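You operate a simulated robot arm through the tools that you are given. There is no shell and no other tool.

You are at the controls of a simulated robot arm. One attempt, no reset.

Task
Put things in order on the top of the wooden bench. At the end: the yellow wiping pad stands where the blue jack pad stood; the brown pad stands where the white box of shims stood; the blue jack pad stands where the brown pad stood; the white box of shims stands on top of the green filter; whatever was shut is shut again. Leave all else as you found it, and nothing knocked over.

Only the result counts: the job must be done as asked and must still hold three seconds after the hand-in. Knocking over, shifting, dropping, spilling or breaking anything else fails it.

Robot
A 7-joint arm with a two-finger parallel gripper, fixed in place. Base frame: the origin is at the foot of the arm, x ahead of it, y to its left, z up; the work surface is at about z = 0. Units: cm, rad, N and s.
With the tool pointing down near the work surface it reaches from about 22 to 58 cm from the base axis. Its first joint turns from -1.152 to 1.152 rad. Payload 2.5 kg.
Tool frame: the origin (TCP) lies between the finger pads and is the grasp point; the fingertips stand 2.3 cm ahead of it; z points along the fingers, y is the line along which they close. Largest opening 9.4 cm; finger width 3.8, thickness 1; the body of the gripper, 5.4 by 9.6 cm, starts 3.9 cm behind the TCP.
Orientation is that of the tool frame in the base frame, as a unit quaternion [x, y, z, w]. With the fingers straight down and closing along the base's y, the tool's x points along the base's -x, its y along +y and its z along -z.

Tools
- The arm moves only by the tool jog_arm. Its argument "moves" is a list of rows, each an object (a shift or turn left out is 0, a gripper value left out holds the last) with "dp": the shift along the base's x, y, z in units of 300 mm (1.0 is 300 mm), a list of three; "dr": the turn, a rotation vector about the base's x, y, z in units of 180 degrees (1.0 is 180 degrees), a list of three. In form: [{"dp": [tx, ty, tz], "dr": [wx, wy, wz]}, ...]. A call has 1 to 20 rows; each row is the pose to reach, as a shift and turn from the pose commanded when the call began. "claw" is the opening in per cent of the stroke, from 0 (shut) to 100 (fully open), set as the call begins (left out, the last holds). A call with a number of a shift or a turn outside -1 to 1 is refused whole. A row lasts 0.2 s, in which the tool goes at most 5 cm and 0.15 rad; a call with a longer step from one row to the next is refused whole, and so is a gripper value outside its range. Where a pose cannot be reached the arm comes as near as it can. A force on the tool above 40 N (or 10 N above the force at the start of the call, whichever is more), or a blocked arm, ends the call early, and 0.2 s more pass. The fingers move at their own pace (about 10.8 cm/s each) and stop on an object; they squeeze with about 36 N. The grip force told is the motor's: it shows also when the fingers shut on nothing. Time passes only in rows, and 0.2 s behind the last, so rows that repeat a pose let the fingers close. The reply holds the time, the measured pose of the TCP, the force on the tool along the base axes, the opening and the grip force, in the units named above and with some noise, with the torque about the TCP (base axes, N m) and any sound that the robot's microphone picked up.
- Cameras (640 x 400 px; columns grow to the right, rows downward): "scene" is fixed at [11.55, -38.98, 57.29]; the picture's right is [0.83, -0.55, 0.00], its down [-0.23, -0.35, -0.91] and it looks along [0.50, 0.76, -0.42] (base axes); focal length 327 px, centre (320, 200). "wrist" rides on the gripper at [8.6, 1.6, -7.5] in the tool frame; the picture's right is [-0.18, 0.98, 0.00], its down [-0.58, -0.11, -0.81] and it looks along [-0.79, -0.15, 0.59] (tool axes); focal length 243 px, centre (320, 200).
- snapshot(camera): a new picture of that camera. The clock stands still meanwhile.
- measure_at(camera, pixels): for up to 12 pixels [column, row] of the newest picture of that camera ("zoom" is the newest enlarged one), the place [x, y, z] in the base frame of the surface seen there, good to about 0.2 cm, but the place of the scene camera against the robot may be out by one fixed shift of up to 2.5 cm in any direction. The clock stands still meanwhile.
- close_up(camera, box): a new picture of the part [left, top, right, bottom] of that camera's present view, enlarged. The clock stands still meanwhile.
- job_done(): hands the job in; it is judged then, once.

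Leave the gripper open and the arm clear of the work at the hand-in unless told otherwise.

The tools are called after ">>>" as a command line: name --argument value ..., lists and objects as JSON in quotes. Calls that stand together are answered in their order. jog_arm: Moves the arm, as the interface text tells. Its arguments: {"type":"object","properties":{"moves":{"type":"array"},"claw":{"type":"number"}},"required":["moves"]} The other tools are called the same way: snapshot (camera) takes a picture; measure_at (camera, pixels) gives the place of the surface under pixels of a picture; close_up (camera, box) takes an enlarged picture of a part of a camera's view; job_done () hands the job in.

At the start:

```text
clock: 0.0
ee_pos: [39.3, 5.78, 35.81]
orientation: [0.0, 1.0, 0.0, 0.0]
contact_force: [-0.2, 0.9, 0.0]
wrist_torque: [0.01, 0.0, 0.03]
width: 9.37
grasp_force: 0.0
```

scene: 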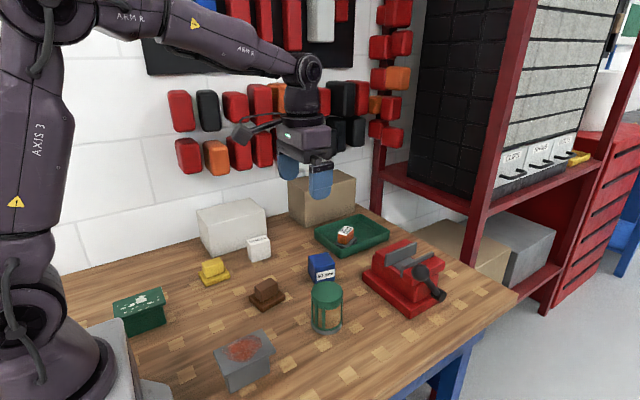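
wrist: 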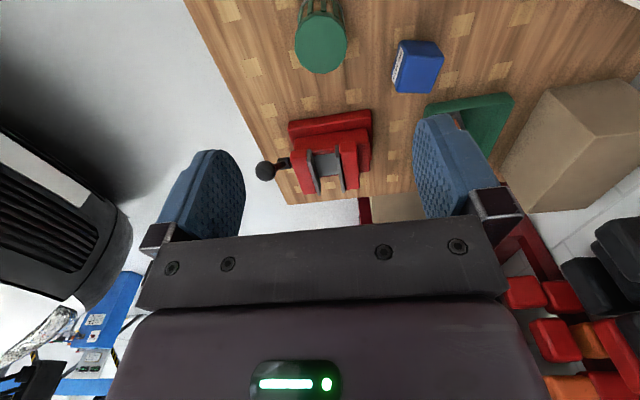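

I see the bench with the yellow pad near (213,271), the white box near (258,248), the brown pad near (267,293), the blue pad near (321,267), and a green lantern-like item near (327,308). I'll enlarge the scene picture to identify each thing.

>>> close_up --camera "scene" --box '[180, 210, 340, 310]'

>>> close_up --camera "scene" --box '[280, 200, 460, 340]'

>>> close_up --camera "scene" --box '[90, 270, 290, 400]'

```text
4.00 times, centred on (260, 260) of scene
```

zoom: 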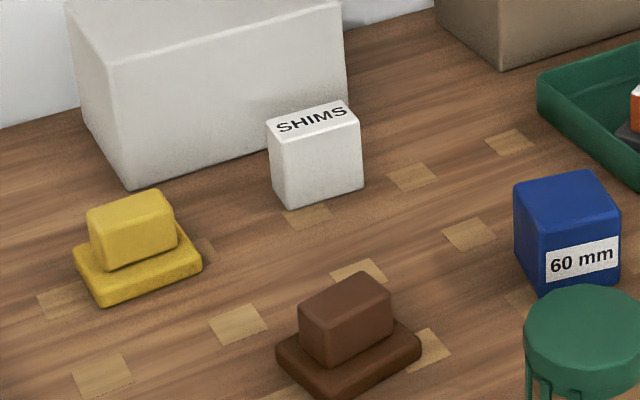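

```text
2.86 times, centred on (370, 270) of scene
```

zoom: 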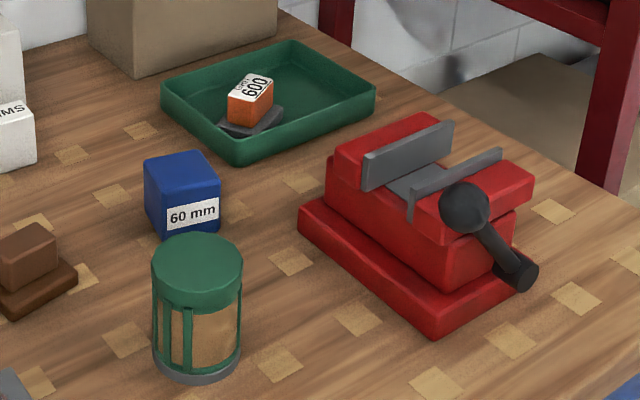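

```text
3.08 times, centred on (190, 335) of scene
```

zoom: 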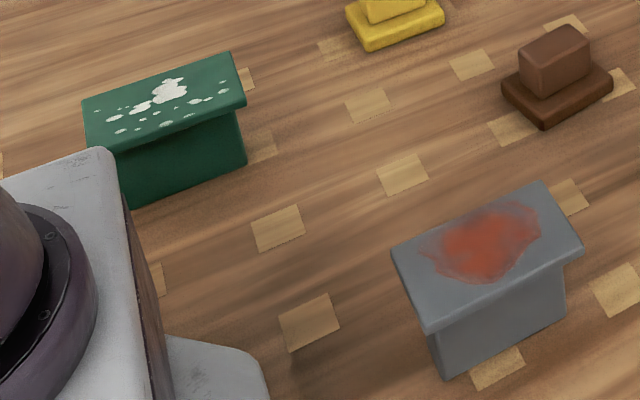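

The green filter is the round can with the green lid at about (327,308); nothing needs opening as far as I can see. I'll measure surface points on the objects with the scene camera, and the same kind of points (blue block, filter top) with the wrist camera to find the fixed shift.

>>> snapshot --camera "scene"

>>> snapshot --camera "wrist"

>>> measure_at --camera "scene" --pixels '[[320, 259], [327, 292], [213, 266], [258, 241], [268, 286], [231, 282], [300, 300], [350, 270], [410, 250], [350, 235], [240, 346], [140, 302]]'

>>> measure_at --camera "wrist" --pixels '[[423, 70], [425, 45], [320, 45], [320, 68], [372, 60], [440, 100], [330, 115], [355, 140], [270, 100], [480, 40], [560, 110], [262, 170]]'

```text
taken
```

scene: 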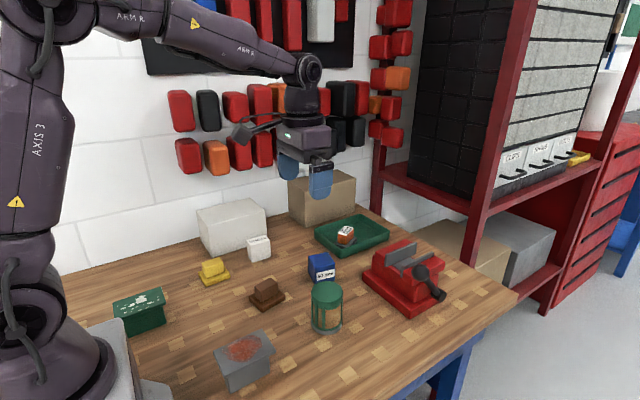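

```text
taken
```

wrist: 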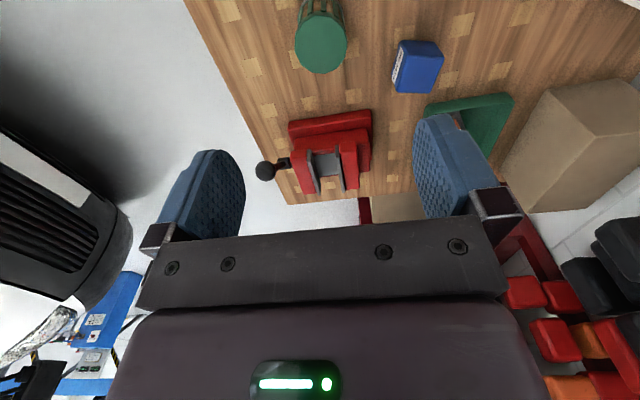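

```text
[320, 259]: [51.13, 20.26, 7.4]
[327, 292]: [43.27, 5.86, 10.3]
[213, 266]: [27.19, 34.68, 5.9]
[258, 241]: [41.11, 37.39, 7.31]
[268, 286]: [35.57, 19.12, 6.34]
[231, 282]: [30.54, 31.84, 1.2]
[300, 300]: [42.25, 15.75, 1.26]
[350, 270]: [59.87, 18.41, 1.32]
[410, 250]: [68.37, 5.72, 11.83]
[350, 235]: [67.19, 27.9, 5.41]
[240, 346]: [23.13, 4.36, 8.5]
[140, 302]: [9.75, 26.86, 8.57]
```

```text
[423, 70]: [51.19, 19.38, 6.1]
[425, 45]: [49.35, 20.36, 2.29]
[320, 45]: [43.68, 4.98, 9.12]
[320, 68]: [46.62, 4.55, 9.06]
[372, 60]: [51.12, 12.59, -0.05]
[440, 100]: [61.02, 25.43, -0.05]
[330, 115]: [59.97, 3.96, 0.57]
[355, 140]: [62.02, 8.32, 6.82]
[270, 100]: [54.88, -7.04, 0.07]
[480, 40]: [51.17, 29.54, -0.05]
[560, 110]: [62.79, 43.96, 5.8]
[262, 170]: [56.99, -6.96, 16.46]
```

The scene camera reads the bench at z≈1.3 where the wrist camera reads ≈-0.05, so the scene camera is shifted. I'll trust the wrist camera. Next I move the arm back and left at height to view white, brown, blue and filter with the wrist camera.

>>> jog_arm --moves '[{"dp": [-0.08, 0.08, 0]}, {"dp": [-0.16, 0.16, 0]}, {"dp": [-0.24, 0.24, 0]}, {"dp": [-0.31, 0.31, 0]}, {"dp": [-0.31, 0.31, 0]}]' --claw 100

>>> snapshot --camera "wrist"

```text
clock: 1.2
ee_pos: [29.94, 14.81, 35.71]
orientation: [0.0, 1.0, 0.0, 0.0]
contact_force: [-0.5, -0.2, 0.2]
wrist_torque: [0.01, 0.0, -0.02]
width: 9.4
grasp_force: 0.1
```

```text
taken
```

wrist: 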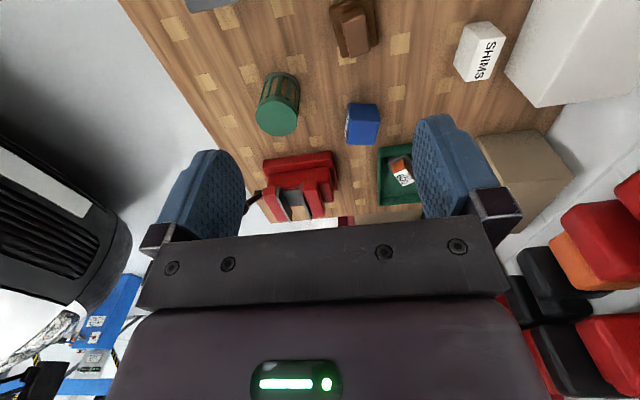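

Now the wrist camera sees brown at (353,28), white at (480,52), blue at (363,124), filter at (278,104). I'll enlarge these for precise corner picking.

>>> close_up --camera "wrist" --box '[320, 0, 400, 60]'

>>> close_up --camera "wrist" --box '[440, 10, 540, 90]'

>>> close_up --camera "wrist" --box '[320, 90, 400, 150]'

>>> close_up --camera "wrist" --box '[240, 60, 320, 145]'

```text
6.67 times, centred on (360, 30) of wrist
```

zoom: 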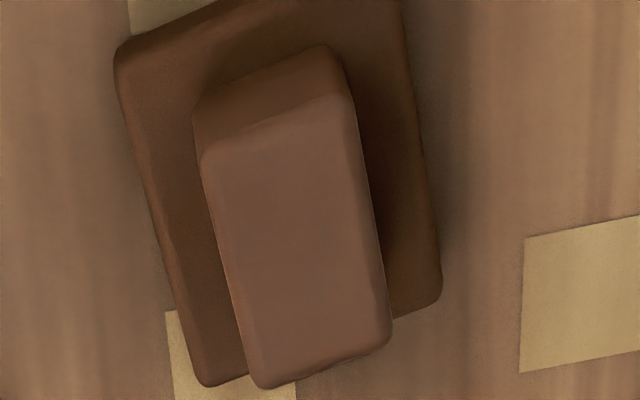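

```text
5.00 times, centred on (490, 50) of wrist
```

zoom: 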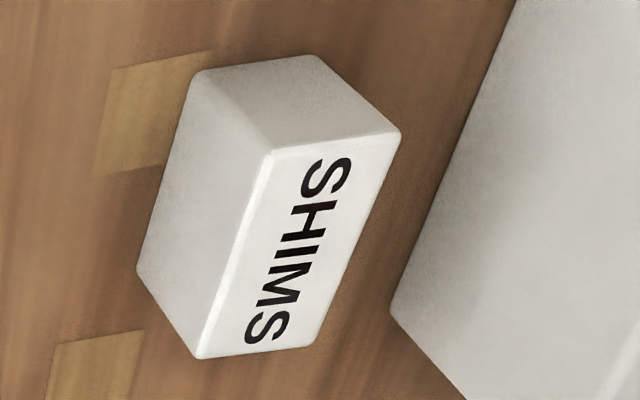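

```text
6.67 times, centred on (360, 120) of wrist
```

zoom: 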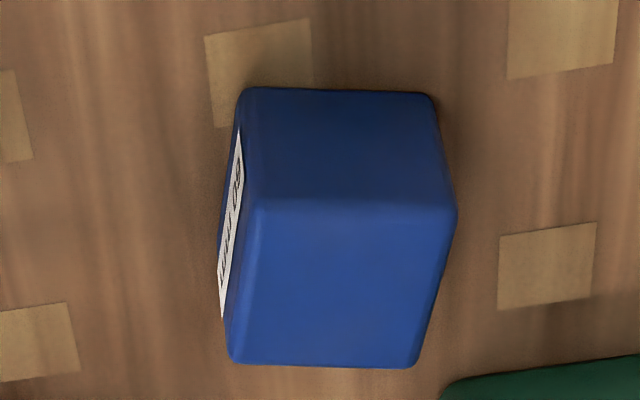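

```text
4.71 times, centred on (280, 102) of wrist
```

zoom: 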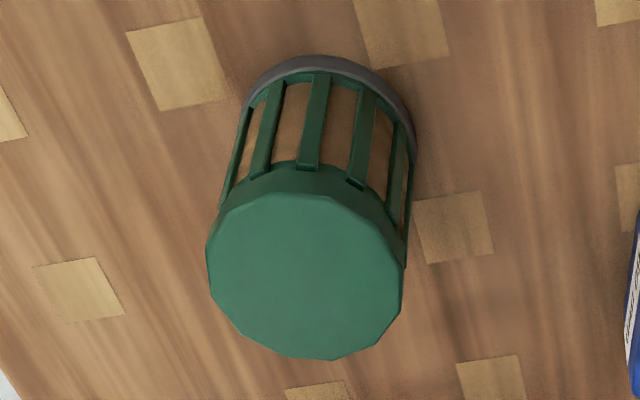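

I have sharp views. Measuring filter rim points in the zoom picture, and the top corners of blue, white and brown with fractional wrist pixels.

>>> measure_at --camera "zoom" --pixels '[[213, 265], [232, 205], [340, 200], [397, 260], [335, 352], [245, 335], [305, 278], [395, 310], [215, 300], [280, 198]]'

>>> measure_at --camera "wrist" --pixels '[[352.2, 121.8], [378.75, 122.4], [348, 142.8], [373.5, 143.7], [363, 132.75], [481.6, 41.6], [504.6, 37.6], [467, 80], [487.6, 78], [485.6, 60]]'

>>> measure_at --camera "wrist" --pixels '[[344.25, 22.5], [363.75, 15], [351.75, 57], [369, 50.25], [356.25, 36], [331.5, 7.5], [342.75, 56.7], [376.5, 44.25], [371.7, 1.5]]'

```text
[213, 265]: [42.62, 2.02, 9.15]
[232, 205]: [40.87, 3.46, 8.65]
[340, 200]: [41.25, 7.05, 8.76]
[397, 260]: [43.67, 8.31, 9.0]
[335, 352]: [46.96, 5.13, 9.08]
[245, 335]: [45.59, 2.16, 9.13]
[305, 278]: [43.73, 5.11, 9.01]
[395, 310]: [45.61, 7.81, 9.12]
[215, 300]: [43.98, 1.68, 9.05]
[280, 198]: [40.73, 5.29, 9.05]
```

```text
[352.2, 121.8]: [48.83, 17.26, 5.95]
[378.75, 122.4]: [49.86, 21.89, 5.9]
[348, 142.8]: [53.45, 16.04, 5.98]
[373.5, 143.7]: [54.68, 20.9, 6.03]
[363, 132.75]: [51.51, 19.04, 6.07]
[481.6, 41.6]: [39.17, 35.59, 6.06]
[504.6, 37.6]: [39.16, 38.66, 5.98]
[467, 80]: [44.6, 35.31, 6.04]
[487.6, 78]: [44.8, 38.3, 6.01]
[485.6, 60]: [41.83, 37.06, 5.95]
```

```text
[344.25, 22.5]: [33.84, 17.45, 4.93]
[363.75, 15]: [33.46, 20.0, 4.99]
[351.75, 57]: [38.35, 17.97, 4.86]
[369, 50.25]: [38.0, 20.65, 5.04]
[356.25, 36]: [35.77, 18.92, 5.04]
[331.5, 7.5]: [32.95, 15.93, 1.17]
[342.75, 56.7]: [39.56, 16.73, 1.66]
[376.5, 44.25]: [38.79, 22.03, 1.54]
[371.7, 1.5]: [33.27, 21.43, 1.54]
```

Results: filter top centre ≈(43.8, 5.0, 9.0); blue centre ≈(51.7, 19.0), top 6.0; white ≈(41.9, 37.0), top 6.0; brown ≈(35.9, 19.0), handle top 5.0. The grey box behind the white one may limit clearance, so I'll measure its edges near (505,70), (537,107) and the bench gap.

>>> measure_at --camera "wrist" --pixels '[[512, 60], [507, 70], [530, 30], [540, 100], [580, 95], [600, 60], [500, 70], [534, 102], [545, 5], [560, 60], [492, 140], [403, 170]]'

>>> close_up --camera "wrist" --box '[440, 0, 640, 125]'

>>> close_up --camera "wrist" --box '[230, 130, 430, 230]'

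```text
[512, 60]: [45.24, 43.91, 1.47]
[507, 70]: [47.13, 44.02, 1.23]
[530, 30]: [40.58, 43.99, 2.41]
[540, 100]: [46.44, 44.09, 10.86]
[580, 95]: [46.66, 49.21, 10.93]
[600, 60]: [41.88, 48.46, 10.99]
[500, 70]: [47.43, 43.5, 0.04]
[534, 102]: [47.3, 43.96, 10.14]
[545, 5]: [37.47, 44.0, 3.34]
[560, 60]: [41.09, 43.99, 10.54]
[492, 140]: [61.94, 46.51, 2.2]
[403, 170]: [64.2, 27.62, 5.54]
```

```text
3.20 times, centred on (540, 62) of wrist
```

zoom: 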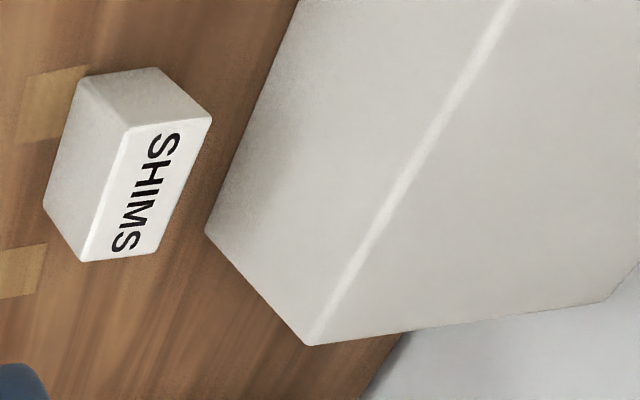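

```text
3.20 times, centred on (330, 180) of wrist
```

zoom: 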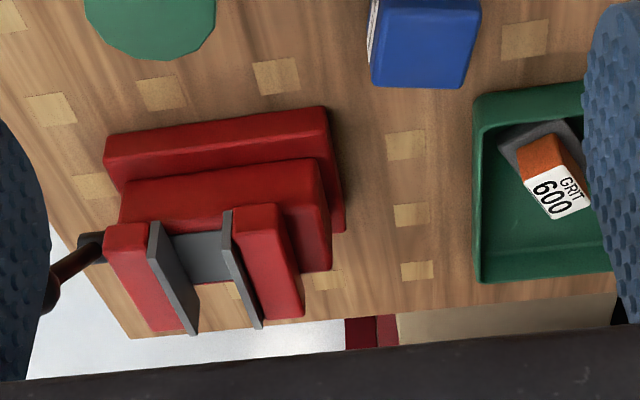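

The grey box's front face is at y≈44, top z≈11, so there's enough room around the white box with a partial opening. Next I turn the tool about +60° about the vertical so the wrist camera can see the yellow pad and check it.

>>> jog_arm --moves '[{"dr": [0, 0, 0.042]}, {"dr": [0, 0, 0.084]}, {"dr": [0, 0, 0.126]}, {"dr": [0, 0, 0.168]}, {"dr": [0, 0, 0.21]}, {"dr": [0, 0, 0.252]}, {"dr": [0, 0, 0.294]}, {"dr": [0, 0, 0.333]}, {"dr": [0, 0, 0.333]}]'

>>> snapshot --camera "wrist"

```text
clock: 3.2
ee_pos: [29.9, 15.03, 35.96]
orientation: [-0.5, 0.866, 0.0, 0.0]
contact_force: [-0.2, -0.6, 0.3]
wrist_torque: [0.0, -0.02, -0.01]
width: 9.39
grasp_force: 0.0
```

```text
taken
```

wrist: 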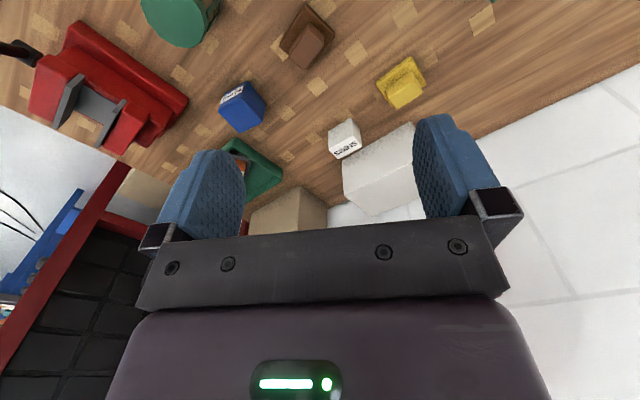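

The yellow pad is at about (401,84). I'll enlarge it, and the others too, for a second reading.

>>> close_up --camera "wrist" --box '[320, 110, 370, 170]'

>>> close_up --camera "wrist" --box '[270, 0, 350, 80]'

>>> close_up --camera "wrist" --box '[360, 45, 440, 120]'

```text
6.67 times, centred on (345, 140) of wrist
```

zoom: 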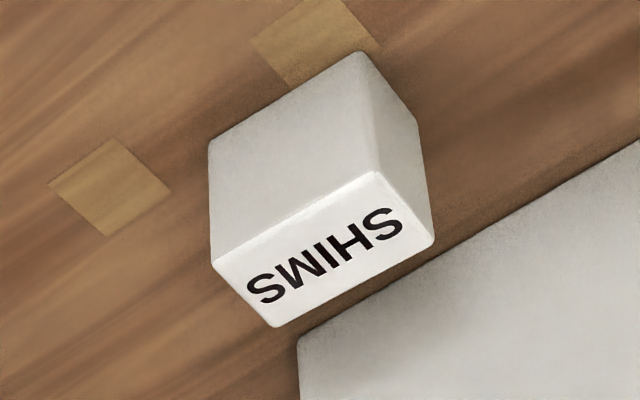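

```text
5.00 times, centred on (310, 40) of wrist
```

zoom: 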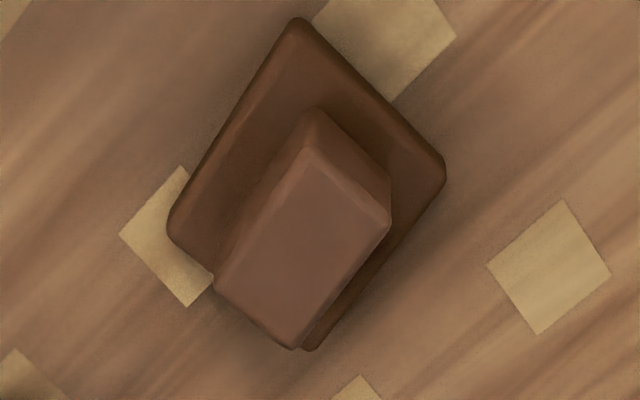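

```text
5.33 times, centred on (400, 82) of wrist
```

zoom: 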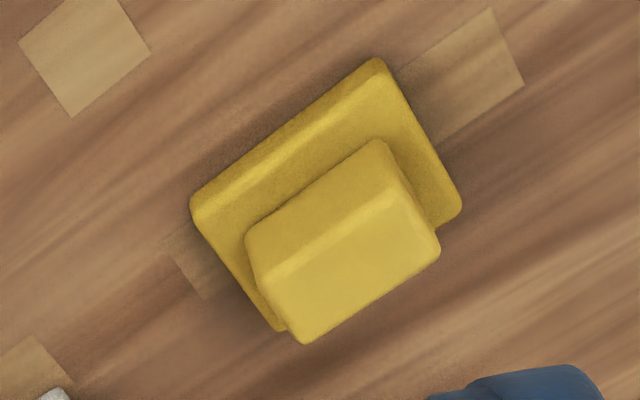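

Measuring the yellow pad's handle and plate corners in the newest zoom, plus brown and white corners again in this second view.

>>> measure_at --camera "zoom" --pixels '[[272, 282], [392, 212], [432, 250], [308, 335], [350, 270], [376, 66], [200, 208], [452, 212], [278, 322], [320, 130]]'

>>> measure_at --camera "wrist" --pixels '[[305.6, 5], [333.5, 34], [281.4, 45], [307.6, 31.4], [322.6, 44.4], [290.2, 56.4], [304.8, 68], [330.8, 149.3], [353, 138], [360, 146], [339, 157]]'

```text
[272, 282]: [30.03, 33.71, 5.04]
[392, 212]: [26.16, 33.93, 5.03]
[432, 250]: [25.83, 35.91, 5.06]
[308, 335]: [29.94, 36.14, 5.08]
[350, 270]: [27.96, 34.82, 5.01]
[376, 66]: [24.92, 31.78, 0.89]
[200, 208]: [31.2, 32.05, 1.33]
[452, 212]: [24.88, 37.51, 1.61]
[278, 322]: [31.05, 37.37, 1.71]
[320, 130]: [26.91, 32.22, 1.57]
```

```text
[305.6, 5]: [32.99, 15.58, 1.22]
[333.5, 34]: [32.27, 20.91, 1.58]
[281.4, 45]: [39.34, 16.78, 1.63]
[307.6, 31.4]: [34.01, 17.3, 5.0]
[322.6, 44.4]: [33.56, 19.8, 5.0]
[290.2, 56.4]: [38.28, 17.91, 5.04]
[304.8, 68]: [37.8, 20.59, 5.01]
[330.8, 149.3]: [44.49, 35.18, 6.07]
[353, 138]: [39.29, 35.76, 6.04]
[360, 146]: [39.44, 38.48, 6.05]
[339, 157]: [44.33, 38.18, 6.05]
```

Second readings agree: white ≈(41.9, 36.9) yaw ≈-4°, brown ≈(35.9, 18.9) yaw ≈8.5°, yellow ≈(28.0, 34.9) yaw ≈0°, blue ≈(51.7, 19.0) yaw ≈-13.5°. First job: white box onto the filter. I move above the white box at z≈20 with yaw -4° and the fingers at about 7 cm.

>>> jog_arm --moves '[{"dp": [0.0397, 0.0727, -0.0527], "dr": [0, 0, -0.03556]}, {"dp": [0.0793, 0.1455, -0.1053], "dr": [0, 0, -0.07112]}, {"dp": [0.119, 0.2182, -0.158], "dr": [0, 0, -0.10668]}, {"dp": [0.1587, 0.2909, -0.2107], "dr": [0, 0, -0.14224]}, {"dp": [0.1983, 0.3637, -0.2633], "dr": [0, 0, -0.1778]}, {"dp": [0.238, 0.4364, -0.316], "dr": [0, 0, -0.21336]}, {"dp": [0.2777, 0.5091, -0.3687], "dr": [0, 0, -0.24892]}, {"dp": [0.3173, 0.5818, -0.4213], "dr": [0, 0, -0.28448]}, {"dp": [0.357, 0.6546, -0.474], "dr": [0, 0, -0.32004]}, {"dp": [0.3967, 0.7273, -0.527], "dr": [0, 0, -0.3556]}, {"dp": [0.3967, 0.7273, -0.527], "dr": [0, 0, -0.3556]}]' --claw 75

>>> snapshot --camera "wrist"

>>> snapshot --camera "scene"

```text
clock: 5.6
ee_pos: [41.99, 36.87, 20.11]
orientation: [0.037, 0.999, 0.0, -0.001]
contact_force: [0.5, -0.3, 0.1]
wrist_torque: [-0.02, -0.03, -0.03]
width: 7.05
grasp_force: 0.1
```

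```text
taken
```

wrist: 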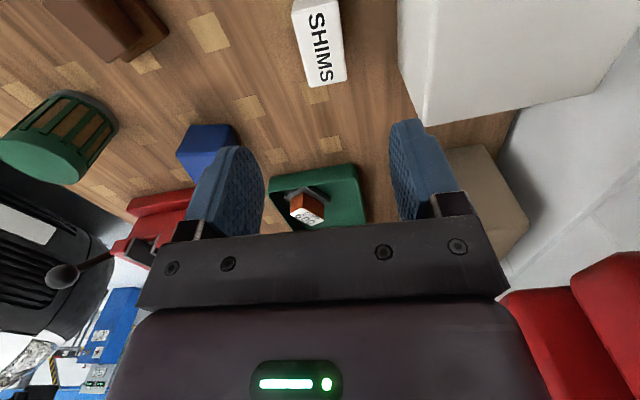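

```text
taken
```

scene: 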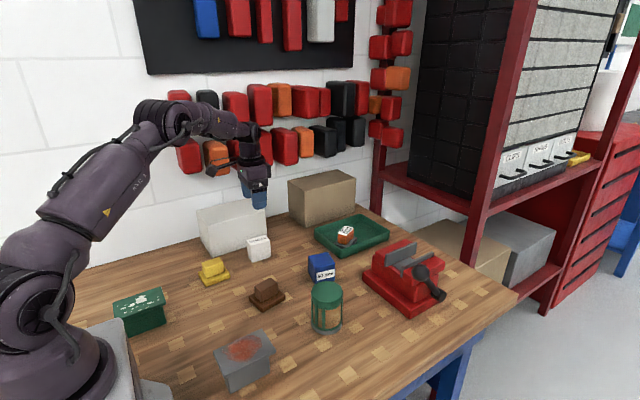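

The white box's label is centred near column 320, right under the gripper. I'll check its top corners by measuring before descending.

>>> measure_at --camera "wrist" --pixels '[[295, 6], [331, 3], [310, 82], [343, 76], [320, 42], [405, 100], [420, 118]]'

```text
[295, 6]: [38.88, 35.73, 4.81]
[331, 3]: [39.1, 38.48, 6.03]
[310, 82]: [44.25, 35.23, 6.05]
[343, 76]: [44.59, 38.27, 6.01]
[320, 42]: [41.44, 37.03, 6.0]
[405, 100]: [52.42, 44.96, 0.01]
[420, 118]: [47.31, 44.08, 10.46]
```

Centre confirmed at about (41.85, 36.9). I descend straight to z≈3.7 with open fingers.

>>> jog_arm --moves '[{"dp": [0, 0, -0.09]}, {"dp": [0, 0, -0.18]}, {"dp": [0, 0, -0.27]}, {"dp": [0, 0, -0.35]}, {"dp": [0, 0, -0.42]}, {"dp": [0, 0, -0.47]}, {"dp": [0, 0, -0.51]}, {"dp": [0, 0, -0.5433]}, {"dp": [0, 0, -0.5433]}]'

>>> snapshot --camera "wrist"

>>> close_up --camera "scene" --box '[180, 180, 340, 290]'

```text
clock: 7.6
ee_pos: [41.77, 36.81, 3.8]
orientation: [0.036, 0.999, 0.0, 0.0]
contact_force: [-1.1, -0.4, -1.1]
wrist_torque: [0.01, 0.03, 0.02]
width: 7.05
grasp_force: 0.0
```

```text
taken
```

wrist: 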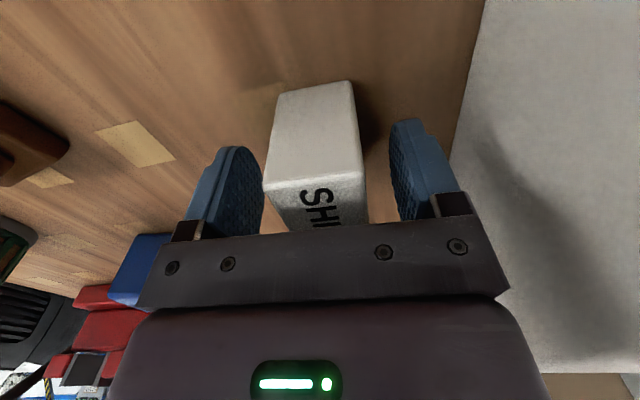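

```text
3.64 times, centred on (260, 235) of scene
```

zoom: 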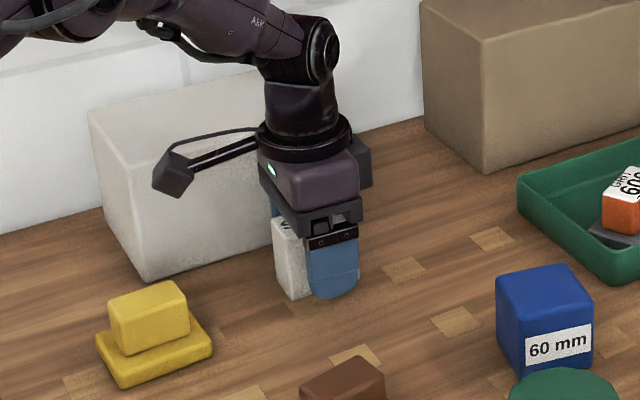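

The fingers stand on both sides of the white box with gaps. Now closing on it.

>>> jog_arm --moves '[{"dp": [0, 0, 0]}, {"dp": [0, 0, 0]}, {"dp": [0, 0, 0]}, {"dp": [0, 0, 0]}]' --claw 0

```text
clock: 8.6
ee_pos: [41.76, 36.77, 3.7]
orientation: [0.036, 0.999, 0.0, 0.0]
contact_force: [0.4, -0.2, 0.1]
wrist_torque: [0.01, -0.03, -0.01]
width: 3.57
grasp_force: 36.1
```

Gripped at 3.57 cm width. I lift straight up by 18 cm.

>>> jog_arm --moves '[{"dp": [0, 0, 0.03]}, {"dp": [0, 0, 0.09]}, {"dp": [0, 0, 0.18]}, {"dp": [0, 0, 0.28]}, {"dp": [0, 0, 0.38]}, {"dp": [0, 0, 0.48]}, {"dp": [0, 0, 0.57]}, {"dp": [0, 0, 0.61]}]'

>>> snapshot --camera "wrist"

```text
clock: 10.4
ee_pos: [42.06, 36.94, 21.95]
orientation: [0.036, 0.999, 0.0, 0.0]
contact_force: [-0.4, 0.3, -0.8]
wrist_torque: [-0.02, 0.02, 0.0]
width: 3.51
grasp_force: 35.9
```

```text
taken
```

wrist: 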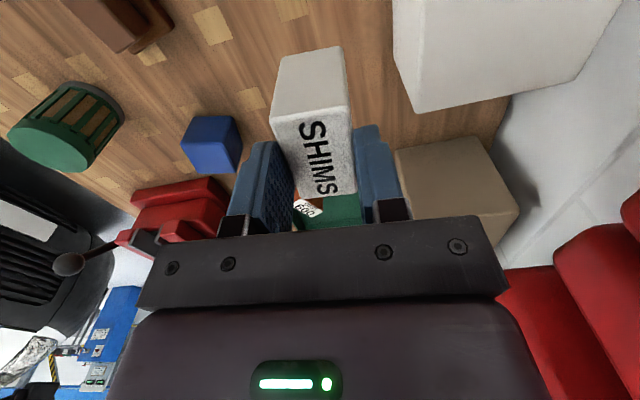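

The box is held upright. I carry it toward the filter at z≈22 (first leg).

>>> jog_arm --moves '[{"dp": [0.005, -0.06, 0]}, {"dp": [0.012, -0.17, 0]}, {"dp": [0.02, -0.3, 0]}, {"dp": [0.027, -0.43, 0]}, {"dp": [0.034, -0.56, 0]}, {"dp": [0.041, -0.69, 0]}, {"dp": [0.048, -0.82, 0]}, {"dp": [0.055, -0.93, 0]}, {"dp": [0.06, -0.99, 0]}]'

>>> jog_arm --moves '[{"dp": [0.0033, -0.05, 0]}, {"dp": [0.0033, -0.0733, 0]}, {"dp": [0.0033, -0.0733, -0.06]}, {"dp": [0.0033, -0.0733, -0.13]}, {"dp": [0.0033, -0.0733, -0.18]}, {"dp": [0.0033, -0.0733, -0.2]}, {"dp": [0.0033, -0.0733, -0.2]}]'

>>> snapshot --camera "wrist"

>>> close_up --camera "scene" --box '[250, 210, 410, 340]'

```text
clock: 12.4
ee_pos: [43.72, 7.3, 22.26]
orientation: [0.036, 0.999, 0.0, 0.0]
contact_force: [-0.9, 0.2, -1.4]
wrist_torque: [0.01, 0.02, 0.03]
width: 3.53
grasp_force: 36.2
```

```text
clock: 14.0
ee_pos: [43.79, 5.04, 16.39]
orientation: [0.035, 0.999, 0.0, 0.002]
contact_force: [-8.2, -0.4, 29.2]
wrist_torque: [0.02, 0.63, 0.0]
width: 3.52
grasp_force: 36.4
```

```text
taken
```

wrist: 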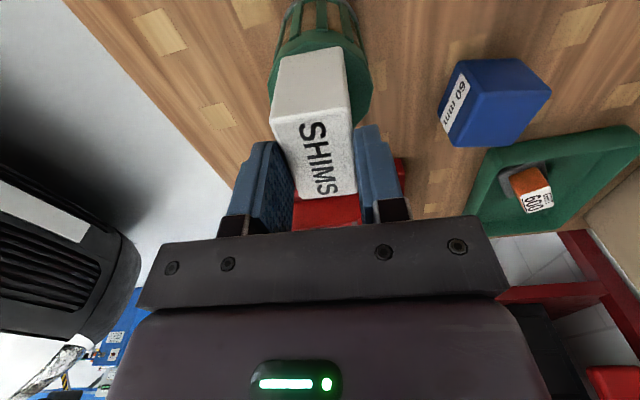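

```text
3.08 times, centred on (330, 275) of scene
```

zoom: 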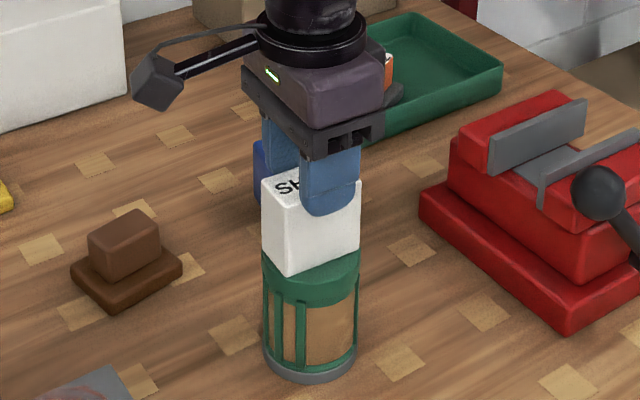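

Contact came early: 29 N upward at z=16.4, about 3.6 cm above what I expected, and the label sits lower in the fingers than at the grasp — the box may have slid in the grip. I'll measure the held box in the current wrist picture before doing anything.

>>> measure_at --camera "wrist" --pixels '[[282, 112], [340, 106], [300, 185], [345, 185], [318, 150], [310, 80], [285, 62], [335, 52], [300, 40], [360, 100], [275, 85], [330, 20]]'

>>> close_up --camera "wrist" --box '[240, 0, 420, 230]'

>>> close_up --camera "scene" --box '[290, 220, 370, 340]'

```text
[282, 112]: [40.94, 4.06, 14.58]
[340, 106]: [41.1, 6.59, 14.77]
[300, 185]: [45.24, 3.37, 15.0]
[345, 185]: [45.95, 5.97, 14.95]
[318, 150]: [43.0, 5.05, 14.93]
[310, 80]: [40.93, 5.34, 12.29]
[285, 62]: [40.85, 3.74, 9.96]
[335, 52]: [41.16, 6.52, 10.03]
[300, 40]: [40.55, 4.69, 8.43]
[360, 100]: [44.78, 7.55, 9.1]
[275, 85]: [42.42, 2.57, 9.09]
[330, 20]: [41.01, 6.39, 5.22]
```

```text
1.74 times, centred on (330, 115) of wrist
```

zoom: 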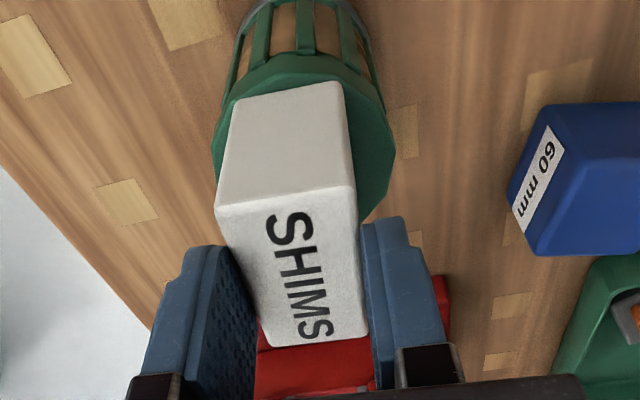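

```text
3.33 times, centred on (330, 280) of scene
```

zoom: 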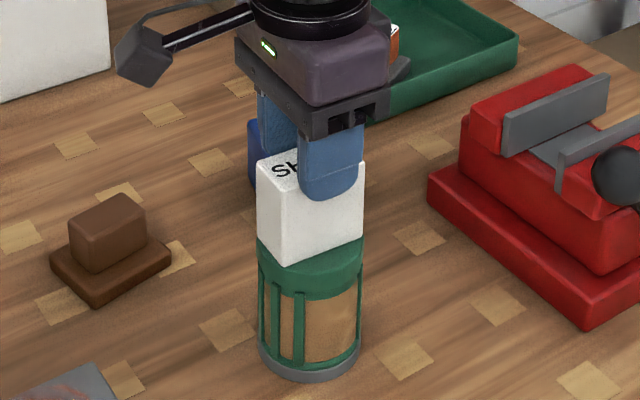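

The box (top z≈15.0, bottom ≈9.05) is standing on the filter's top; it slid about 3.6 cm down in the fingers during the lift. It is centred around y≈5. I'll relieve the downward pressure by raising the command 0.35 cm, keeping hold.

>>> jog_arm --moves '[{"dp": [0, 0, 0.006]}, {"dp": [0, 0, 0.0117]}, {"dp": [0, 0, 0.0117]}]'

>>> snapshot --camera "wrist"

```text
clock: 14.8
ee_pos: [43.75, 5.01, 16.38]
orientation: [0.037, 0.999, 0.001, -0.002]
contact_force: [0.2, 0.9, -1.3]
wrist_torque: [0.02, -0.01, 0.01]
width: 3.49
grasp_force: 35.8
```

```text
taken
```

wrist: 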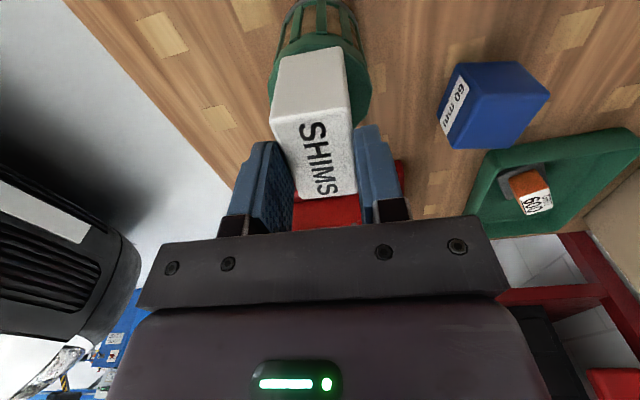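

Pressure is gone; the box sits on or barely above the filter. I lower the command 0.15 cm for light contact, then check the force.

>>> jog_arm --moves '[{"dp": [0, 0, -0.003]}, {"dp": [0, 0, -0.005]}, {"dp": [0, 0, -0.005]}]'

```text
clock: 15.6
ee_pos: [43.89, 5.06, 16.33]
orientation: [0.036, 0.999, 0.0, 0.001]
contact_force: [-5.3, -0.6, 18.1]
wrist_torque: [0.01, 0.48, 0.02]
width: 3.52
grasp_force: 35.1
```

Light contact is confirmed (18 N at 0.15 cm lower). I raise 0.1 cm to leave only a few newtons, then open the fingers.

>>> jog_arm --moves '[{"dp": [0, 0, 0.0035]}, {"dp": [0, 0, 0.0035]}]'

>>> jog_arm --moves '[{"dp": [0, 0, 0]}, {"dp": [0, 0, 0]}, {"dp": [0, 0, 0]}]' --claw 75

>>> snapshot --camera "wrist"

>>> close_up --camera "scene" --box '[250, 210, 410, 340]'

```text
clock: 16.2
ee_pos: [43.83, 5.03, 16.35]
orientation: [0.036, 0.999, 0.0, 0.002]
contact_force: [-1.2, 0.7, 6.8]
wrist_torque: [0.07, -0.03, -0.03]
width: 3.5
grasp_force: 36.3
```

```text
clock: 17.0
ee_pos: [43.84, 4.98, 16.36]
orientation: [0.036, 0.999, 0.0, 0.0]
contact_force: [0.5, 0.2, 0.7]
wrist_torque: [0.01, -0.01, -0.02]
width: 7.07
grasp_force: 0.1
```

```text
taken
```

wrist: 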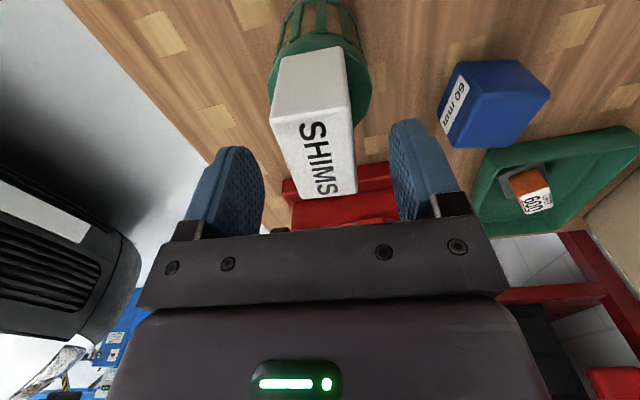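

```text
3.08 times, centred on (330, 275) of scene
```

zoom: 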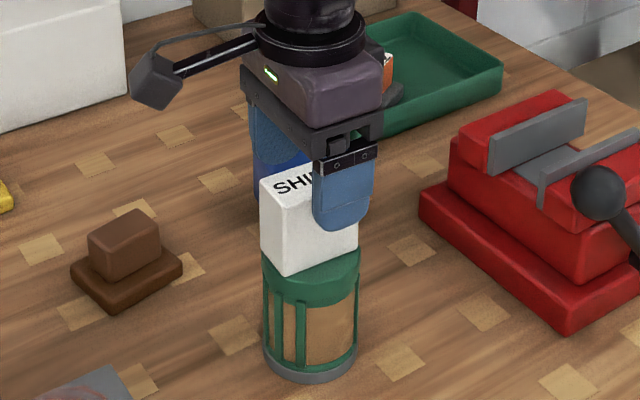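

The box stands on the filter, released. I raise straight up 10 cm, then move to above the brown pad at z≈18 with yaw 8.5°.

>>> jog_arm --moves '[{"dp": [0, 0, 0.04]}, {"dp": [0, 0, 0.12]}, {"dp": [0, 0, 0.22]}, {"dp": [0, 0, 0.333]}, {"dp": [-0.04, 0.07, 0.333], "dr": [0, 0, 0.011]}, {"dp": [-0.1, 0.17, 0.31], "dr": [0, 0, 0.025]}, {"dp": [-0.16, 0.27, 0.25], "dr": [0, 0, 0.04]}, {"dp": [-0.22, 0.38, 0.17], "dr": [0, 0, 0.055]}, {"dp": [-0.2633, 0.4633, 0.09], "dr": [0, 0, 0.0694]}, {"dp": [-0.2633, 0.4633, 0.0567], "dr": [0, 0, 0.0694]}, {"dp": [-0.2633, 0.4633, 0.0567], "dr": [0, 0, 0.0694]}]'

>>> snapshot --camera "wrist"

>>> snapshot --camera "scene"

```text
clock: 19.4
ee_pos: [35.7, 18.89, 18.06]
orientation: [-0.073, 0.997, 0.0, -0.001]
contact_force: [-0.9, 0.7, -0.5]
wrist_torque: [0.03, 0.0, 0.03]
width: 7.08
grasp_force: 0.2
```

```text
taken
```

wrist: 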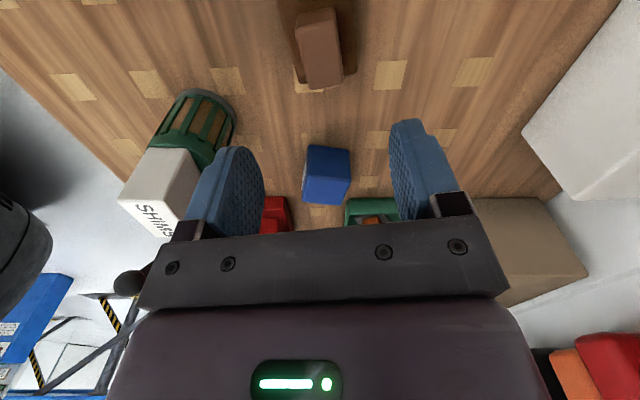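

```text
taken
```

scene: 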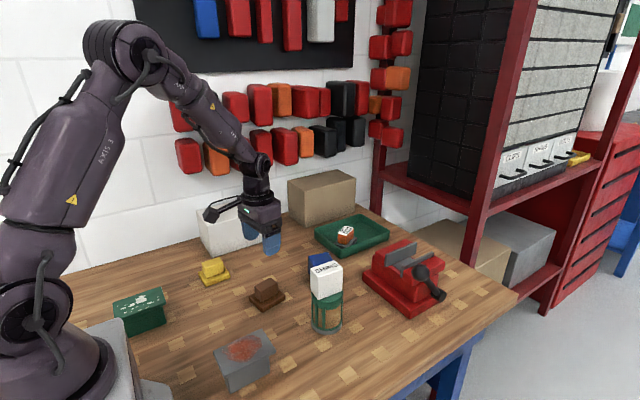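

The white box is stable on the filter. The brown handle is under the gripper at about (320,48); I measure it to confirm.

>>> measure_at --camera "wrist" --pixels '[[300, 26], [330, 12], [309, 86], [341, 78], [320, 50], [296, 80], [354, 72]]'

>>> close_up --camera "wrist" --box '[270, 0, 380, 100]'

```text
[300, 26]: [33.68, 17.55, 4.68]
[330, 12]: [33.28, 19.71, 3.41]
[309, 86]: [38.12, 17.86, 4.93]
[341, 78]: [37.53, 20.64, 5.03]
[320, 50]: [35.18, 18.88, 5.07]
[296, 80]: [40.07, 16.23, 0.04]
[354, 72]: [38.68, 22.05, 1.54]
```

```text
4.00 times, centred on (325, 50) of wrist
```

zoom: 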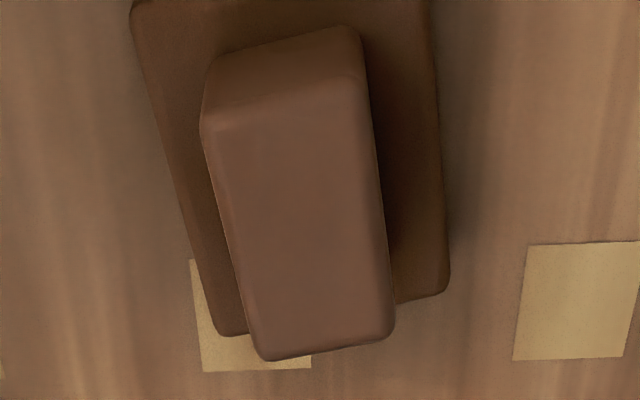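

Centre confirmed at about (35.8, 18.95). I descend to z≈4.3 so the fingertips stay ≈0.5 cm above the plate.

>>> jog_arm --moves '[{"dp": [0, 0, -0.09]}, {"dp": [0, 0, -0.18]}, {"dp": [0, 0, -0.27]}, {"dp": [0, 0, -0.35]}, {"dp": [0, 0, -0.4]}, {"dp": [0, 0, -0.435]}, {"dp": [0, 0, -0.4567]}, {"dp": [0, 0, -0.4567]}]'

>>> snapshot --camera "wrist"

>>> close_up --camera "scene" --box '[200, 220, 340, 320]'

```text
clock: 21.2
ee_pos: [35.9, 18.85, 4.19]
orientation: [-0.074, 0.997, 0.0, 0.0]
contact_force: [-0.3, 0.9, -0.1]
wrist_torque: [0.02, 0.02, 0.0]
width: 7.03
grasp_force: 0.1
```

```text
taken
```

wrist: 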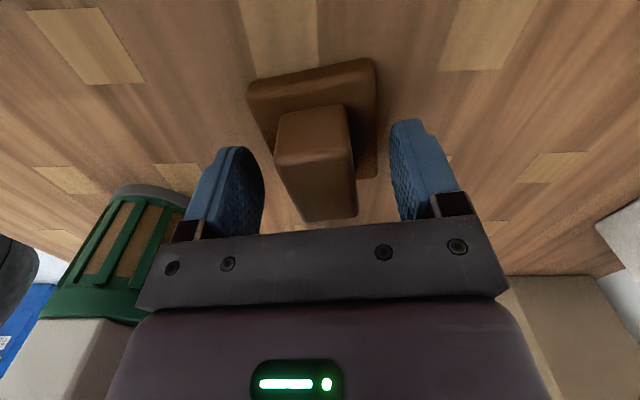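

```text
4.00 times, centred on (270, 270) of scene
```

zoom: 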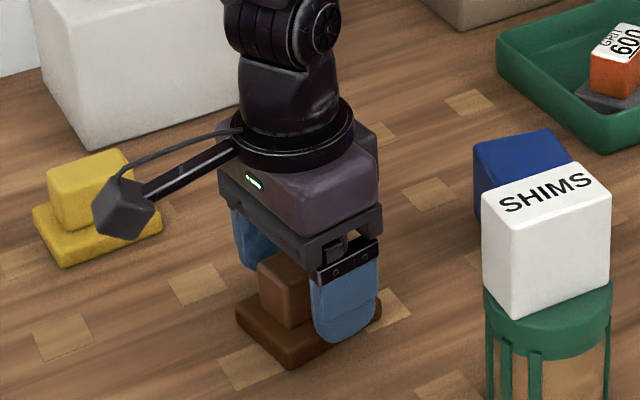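

The fingers straddle the brown handle above the plate. Closing now.

>>> jog_arm --moves '[{"dp": [0, 0, 0]}, {"dp": [0, 0, 0]}, {"dp": [0, 0, 0]}, {"dp": [0, 0, 0]}, {"dp": [0, 0, 0]}]' --claw 0

>>> snapshot --camera "wrist"

```text
clock: 22.4
ee_pos: [35.93, 18.89, 4.27]
orientation: [-0.073, 0.997, 0.0, 0.0]
contact_force: [0.7, 0.4, 1.0]
wrist_torque: [0.09, -0.06, -0.01]
width: 3.14
grasp_force: 35.8
```

```text
taken
```

wrist: 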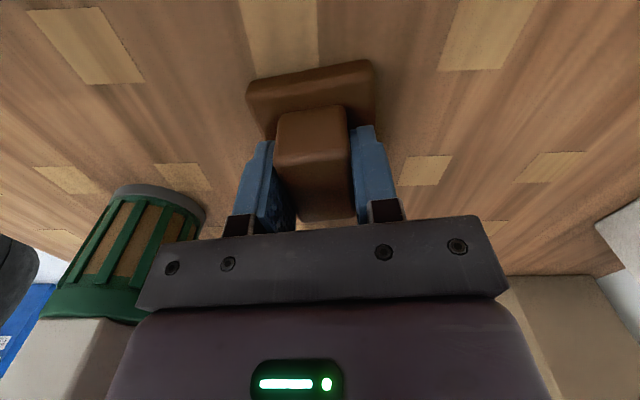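

Brown is gripped at 3.14 cm. I lift it slowly by about 2 cm and look whether it slides in the fingers.

>>> jog_arm --moves '[{"dp": [0, 0, 0.01]}, {"dp": [0, 0, 0.025]}, {"dp": [0, 0, 0.045]}, {"dp": [0, 0, 0.067]}, {"dp": [0, 0, 0.067]}]'

>>> snapshot --camera "wrist"

>>> close_up --camera "scene" --box '[200, 220, 340, 320]'

```text
clock: 23.6
ee_pos: [35.86, 18.82, 6.34]
orientation: [-0.073, 0.997, 0.0, -0.001]
contact_force: [-0.7, 0.9, 0.0]
wrist_torque: [-0.01, 0.01, 0.0]
width: 3.14
grasp_force: 35.9
```

```text
taken
```

wrist: 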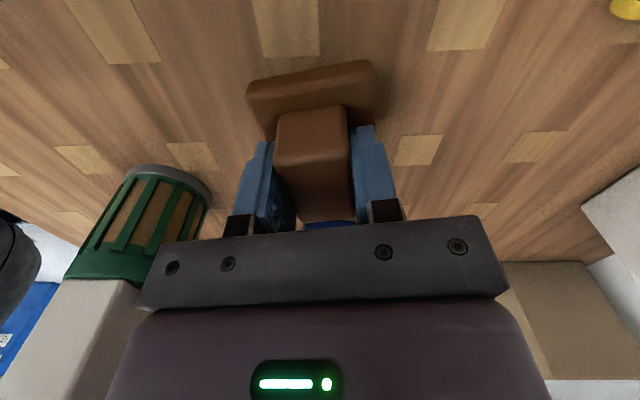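

```text
4.00 times, centred on (270, 270) of scene
```

zoom: 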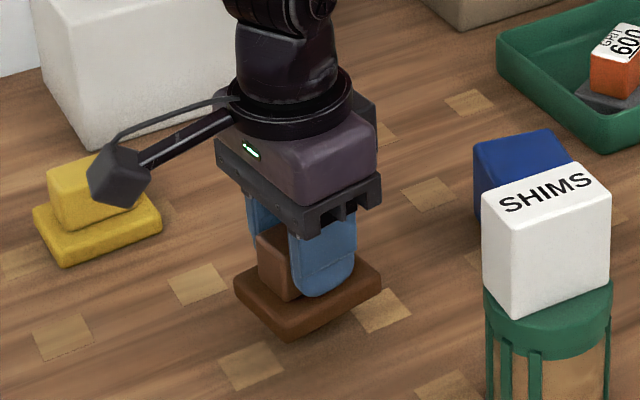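

No slip this time; the brown pad is lifted clean. I lift on to z≈16 and carry it to above the white box's former place (41.9, 36.9), turning to yaw -4°.

>>> jog_arm --moves '[{"dp": [0, 0, 0.04]}, {"dp": [0, 0, 0.1]}, {"dp": [0, 0, 0.18]}, {"dp": [0, 0, 0.26]}, {"dp": [0, 0, 0.323]}, {"dp": [0.015, 0.045, 0.323], "dr": [0, 0, -0.005]}, {"dp": [0.045, 0.135, 0.323], "dr": [0, 0, -0.016]}, {"dp": [0.08, 0.24, 0.323], "dr": [0, 0, -0.028]}, {"dp": [0.115, 0.345, 0.323], "dr": [0, 0, -0.04]}, {"dp": [0.15, 0.45, 0.323], "dr": [0, 0, -0.052]}, {"dp": [0.18, 0.54, 0.323], "dr": [0, 0, -0.063]}, {"dp": [0.2, 0.6, 0.323], "dr": [0, 0, -0.0694]}, {"dp": [0.2, 0.6, 0.323], "dr": [0, 0, -0.0694]}]'

>>> snapshot --camera "wrist"

>>> close_up --camera "scene" --box '[180, 190, 360, 310]'

```text
clock: 26.4
ee_pos: [41.86, 36.92, 15.96]
orientation: [0.036, 0.999, 0.0, 0.0]
contact_force: [-0.5, -0.1, -1.1]
wrist_torque: [0.0, 0.04, 0.0]
width: 3.11
grasp_force: 36.2
```

```text
taken
```

wrist: 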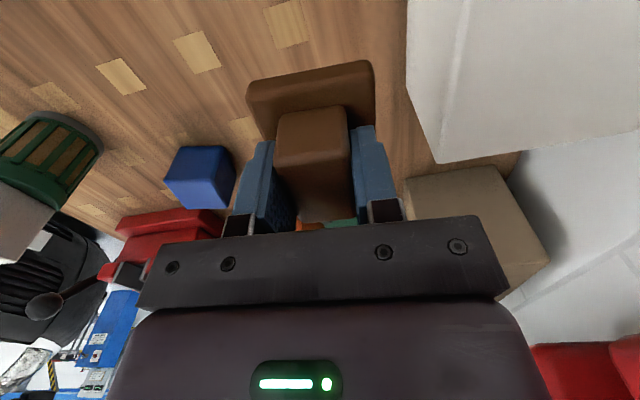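

```text
3.33 times, centred on (270, 250) of scene
```

zoom: 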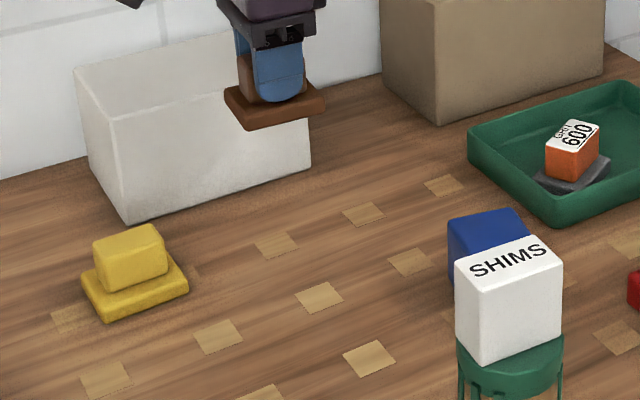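

The brown pad hangs upright over the empty spot, no slip. Now lowering to just above the bench (TCP z≈4.45).

>>> jog_arm --moves '[{"dp": [0, 0, -0.06]}, {"dp": [0, 0, -0.14]}, {"dp": [0, 0, -0.22]}, {"dp": [0, 0, -0.29]}, {"dp": [0, 0, -0.34]}, {"dp": [0, 0, -0.37]}, {"dp": [0, 0, -0.384]}, {"dp": [0, 0, -0.384]}]'

>>> jog_arm --moves '[{"dp": [0, 0, -0.003]}, {"dp": [0, 0, -0.0045]}, {"dp": [0, 0, -0.0045]}]'

>>> snapshot --camera "wrist"

```text
clock: 28.2
ee_pos: [41.86, 36.79, 4.63]
orientation: [0.036, 0.999, -0.001, 0.0]
contact_force: [-0.3, -0.6, -0.7]
wrist_torque: [0.0, 0.0, 0.0]
width: 3.11
grasp_force: 36.0
```

```text
clock: 29.0
ee_pos: [41.8, 36.89, 4.47]
orientation: [0.036, 0.999, 0.0, 0.0]
contact_force: [-0.1, 0.7, -0.8]
wrist_torque: [-0.01, 0.04, -0.02]
width: 3.08
grasp_force: 36.4
```

```text
taken
```

wrist: 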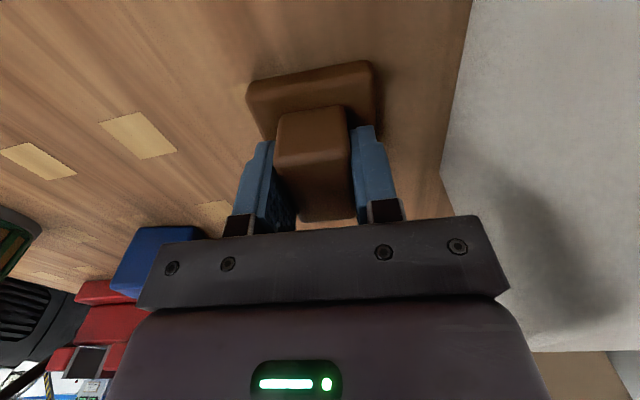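

No bench contact yet (force ≈-0.8 N). Lowering another 0.1 cm.

>>> jog_arm --moves '[{"dp": [0, 0, -0.002]}, {"dp": [0, 0, -0.0035]}, {"dp": [0, 0, -0.0035]}]'

```text
clock: 29.8
ee_pos: [41.84, 36.88, 4.33]
orientation: [0.036, 0.999, 0.001, 0.0]
contact_force: [0.1, -0.2, -1.8]
wrist_torque: [-0.01, 0.01, -0.01]
width: 3.12
grasp_force: 35.2
```

Still hanging. Another 0.08 cm down.

>>> jog_arm --moves '[{"dp": [0, 0, -0.0027]}, {"dp": [0, 0, -0.0027]}]'

```text
clock: 30.4
ee_pos: [41.8, 36.85, 4.43]
orientation: [0.035, 0.999, 0.0, 0.0]
contact_force: [-0.4, -0.6, 1.9]
wrist_torque: [-0.05, -0.07, -0.04]
width: 3.11
grasp_force: 35.9
```

Force turned to +1.9 N: the plate touches the bench. Opening the fingers to about 6.5 cm.

>>> jog_arm --moves '[{"dp": [0, 0, 0]}, {"dp": [0, 0, 0]}, {"dp": [0, 0, 0]}]' --claw 70

>>> snapshot --camera "wrist"

```text
clock: 31.2
ee_pos: [41.92, 36.95, 4.32]
orientation: [0.036, 0.999, 0.0, 0.001]
contact_force: [0.3, 0.1, 0.4]
wrist_torque: [0.03, 0.0, 0.03]
width: 6.59
grasp_force: 0.1
```

```text
taken
```

wrist: 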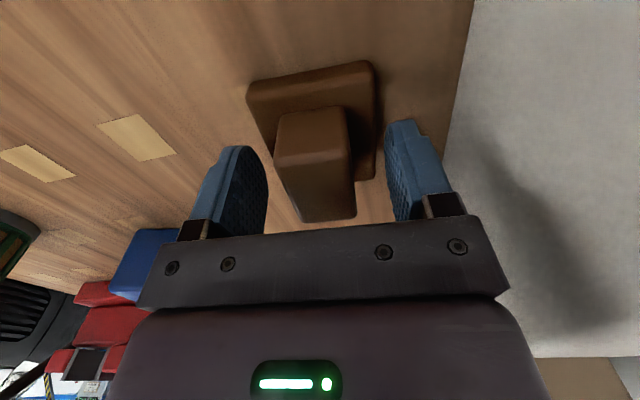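

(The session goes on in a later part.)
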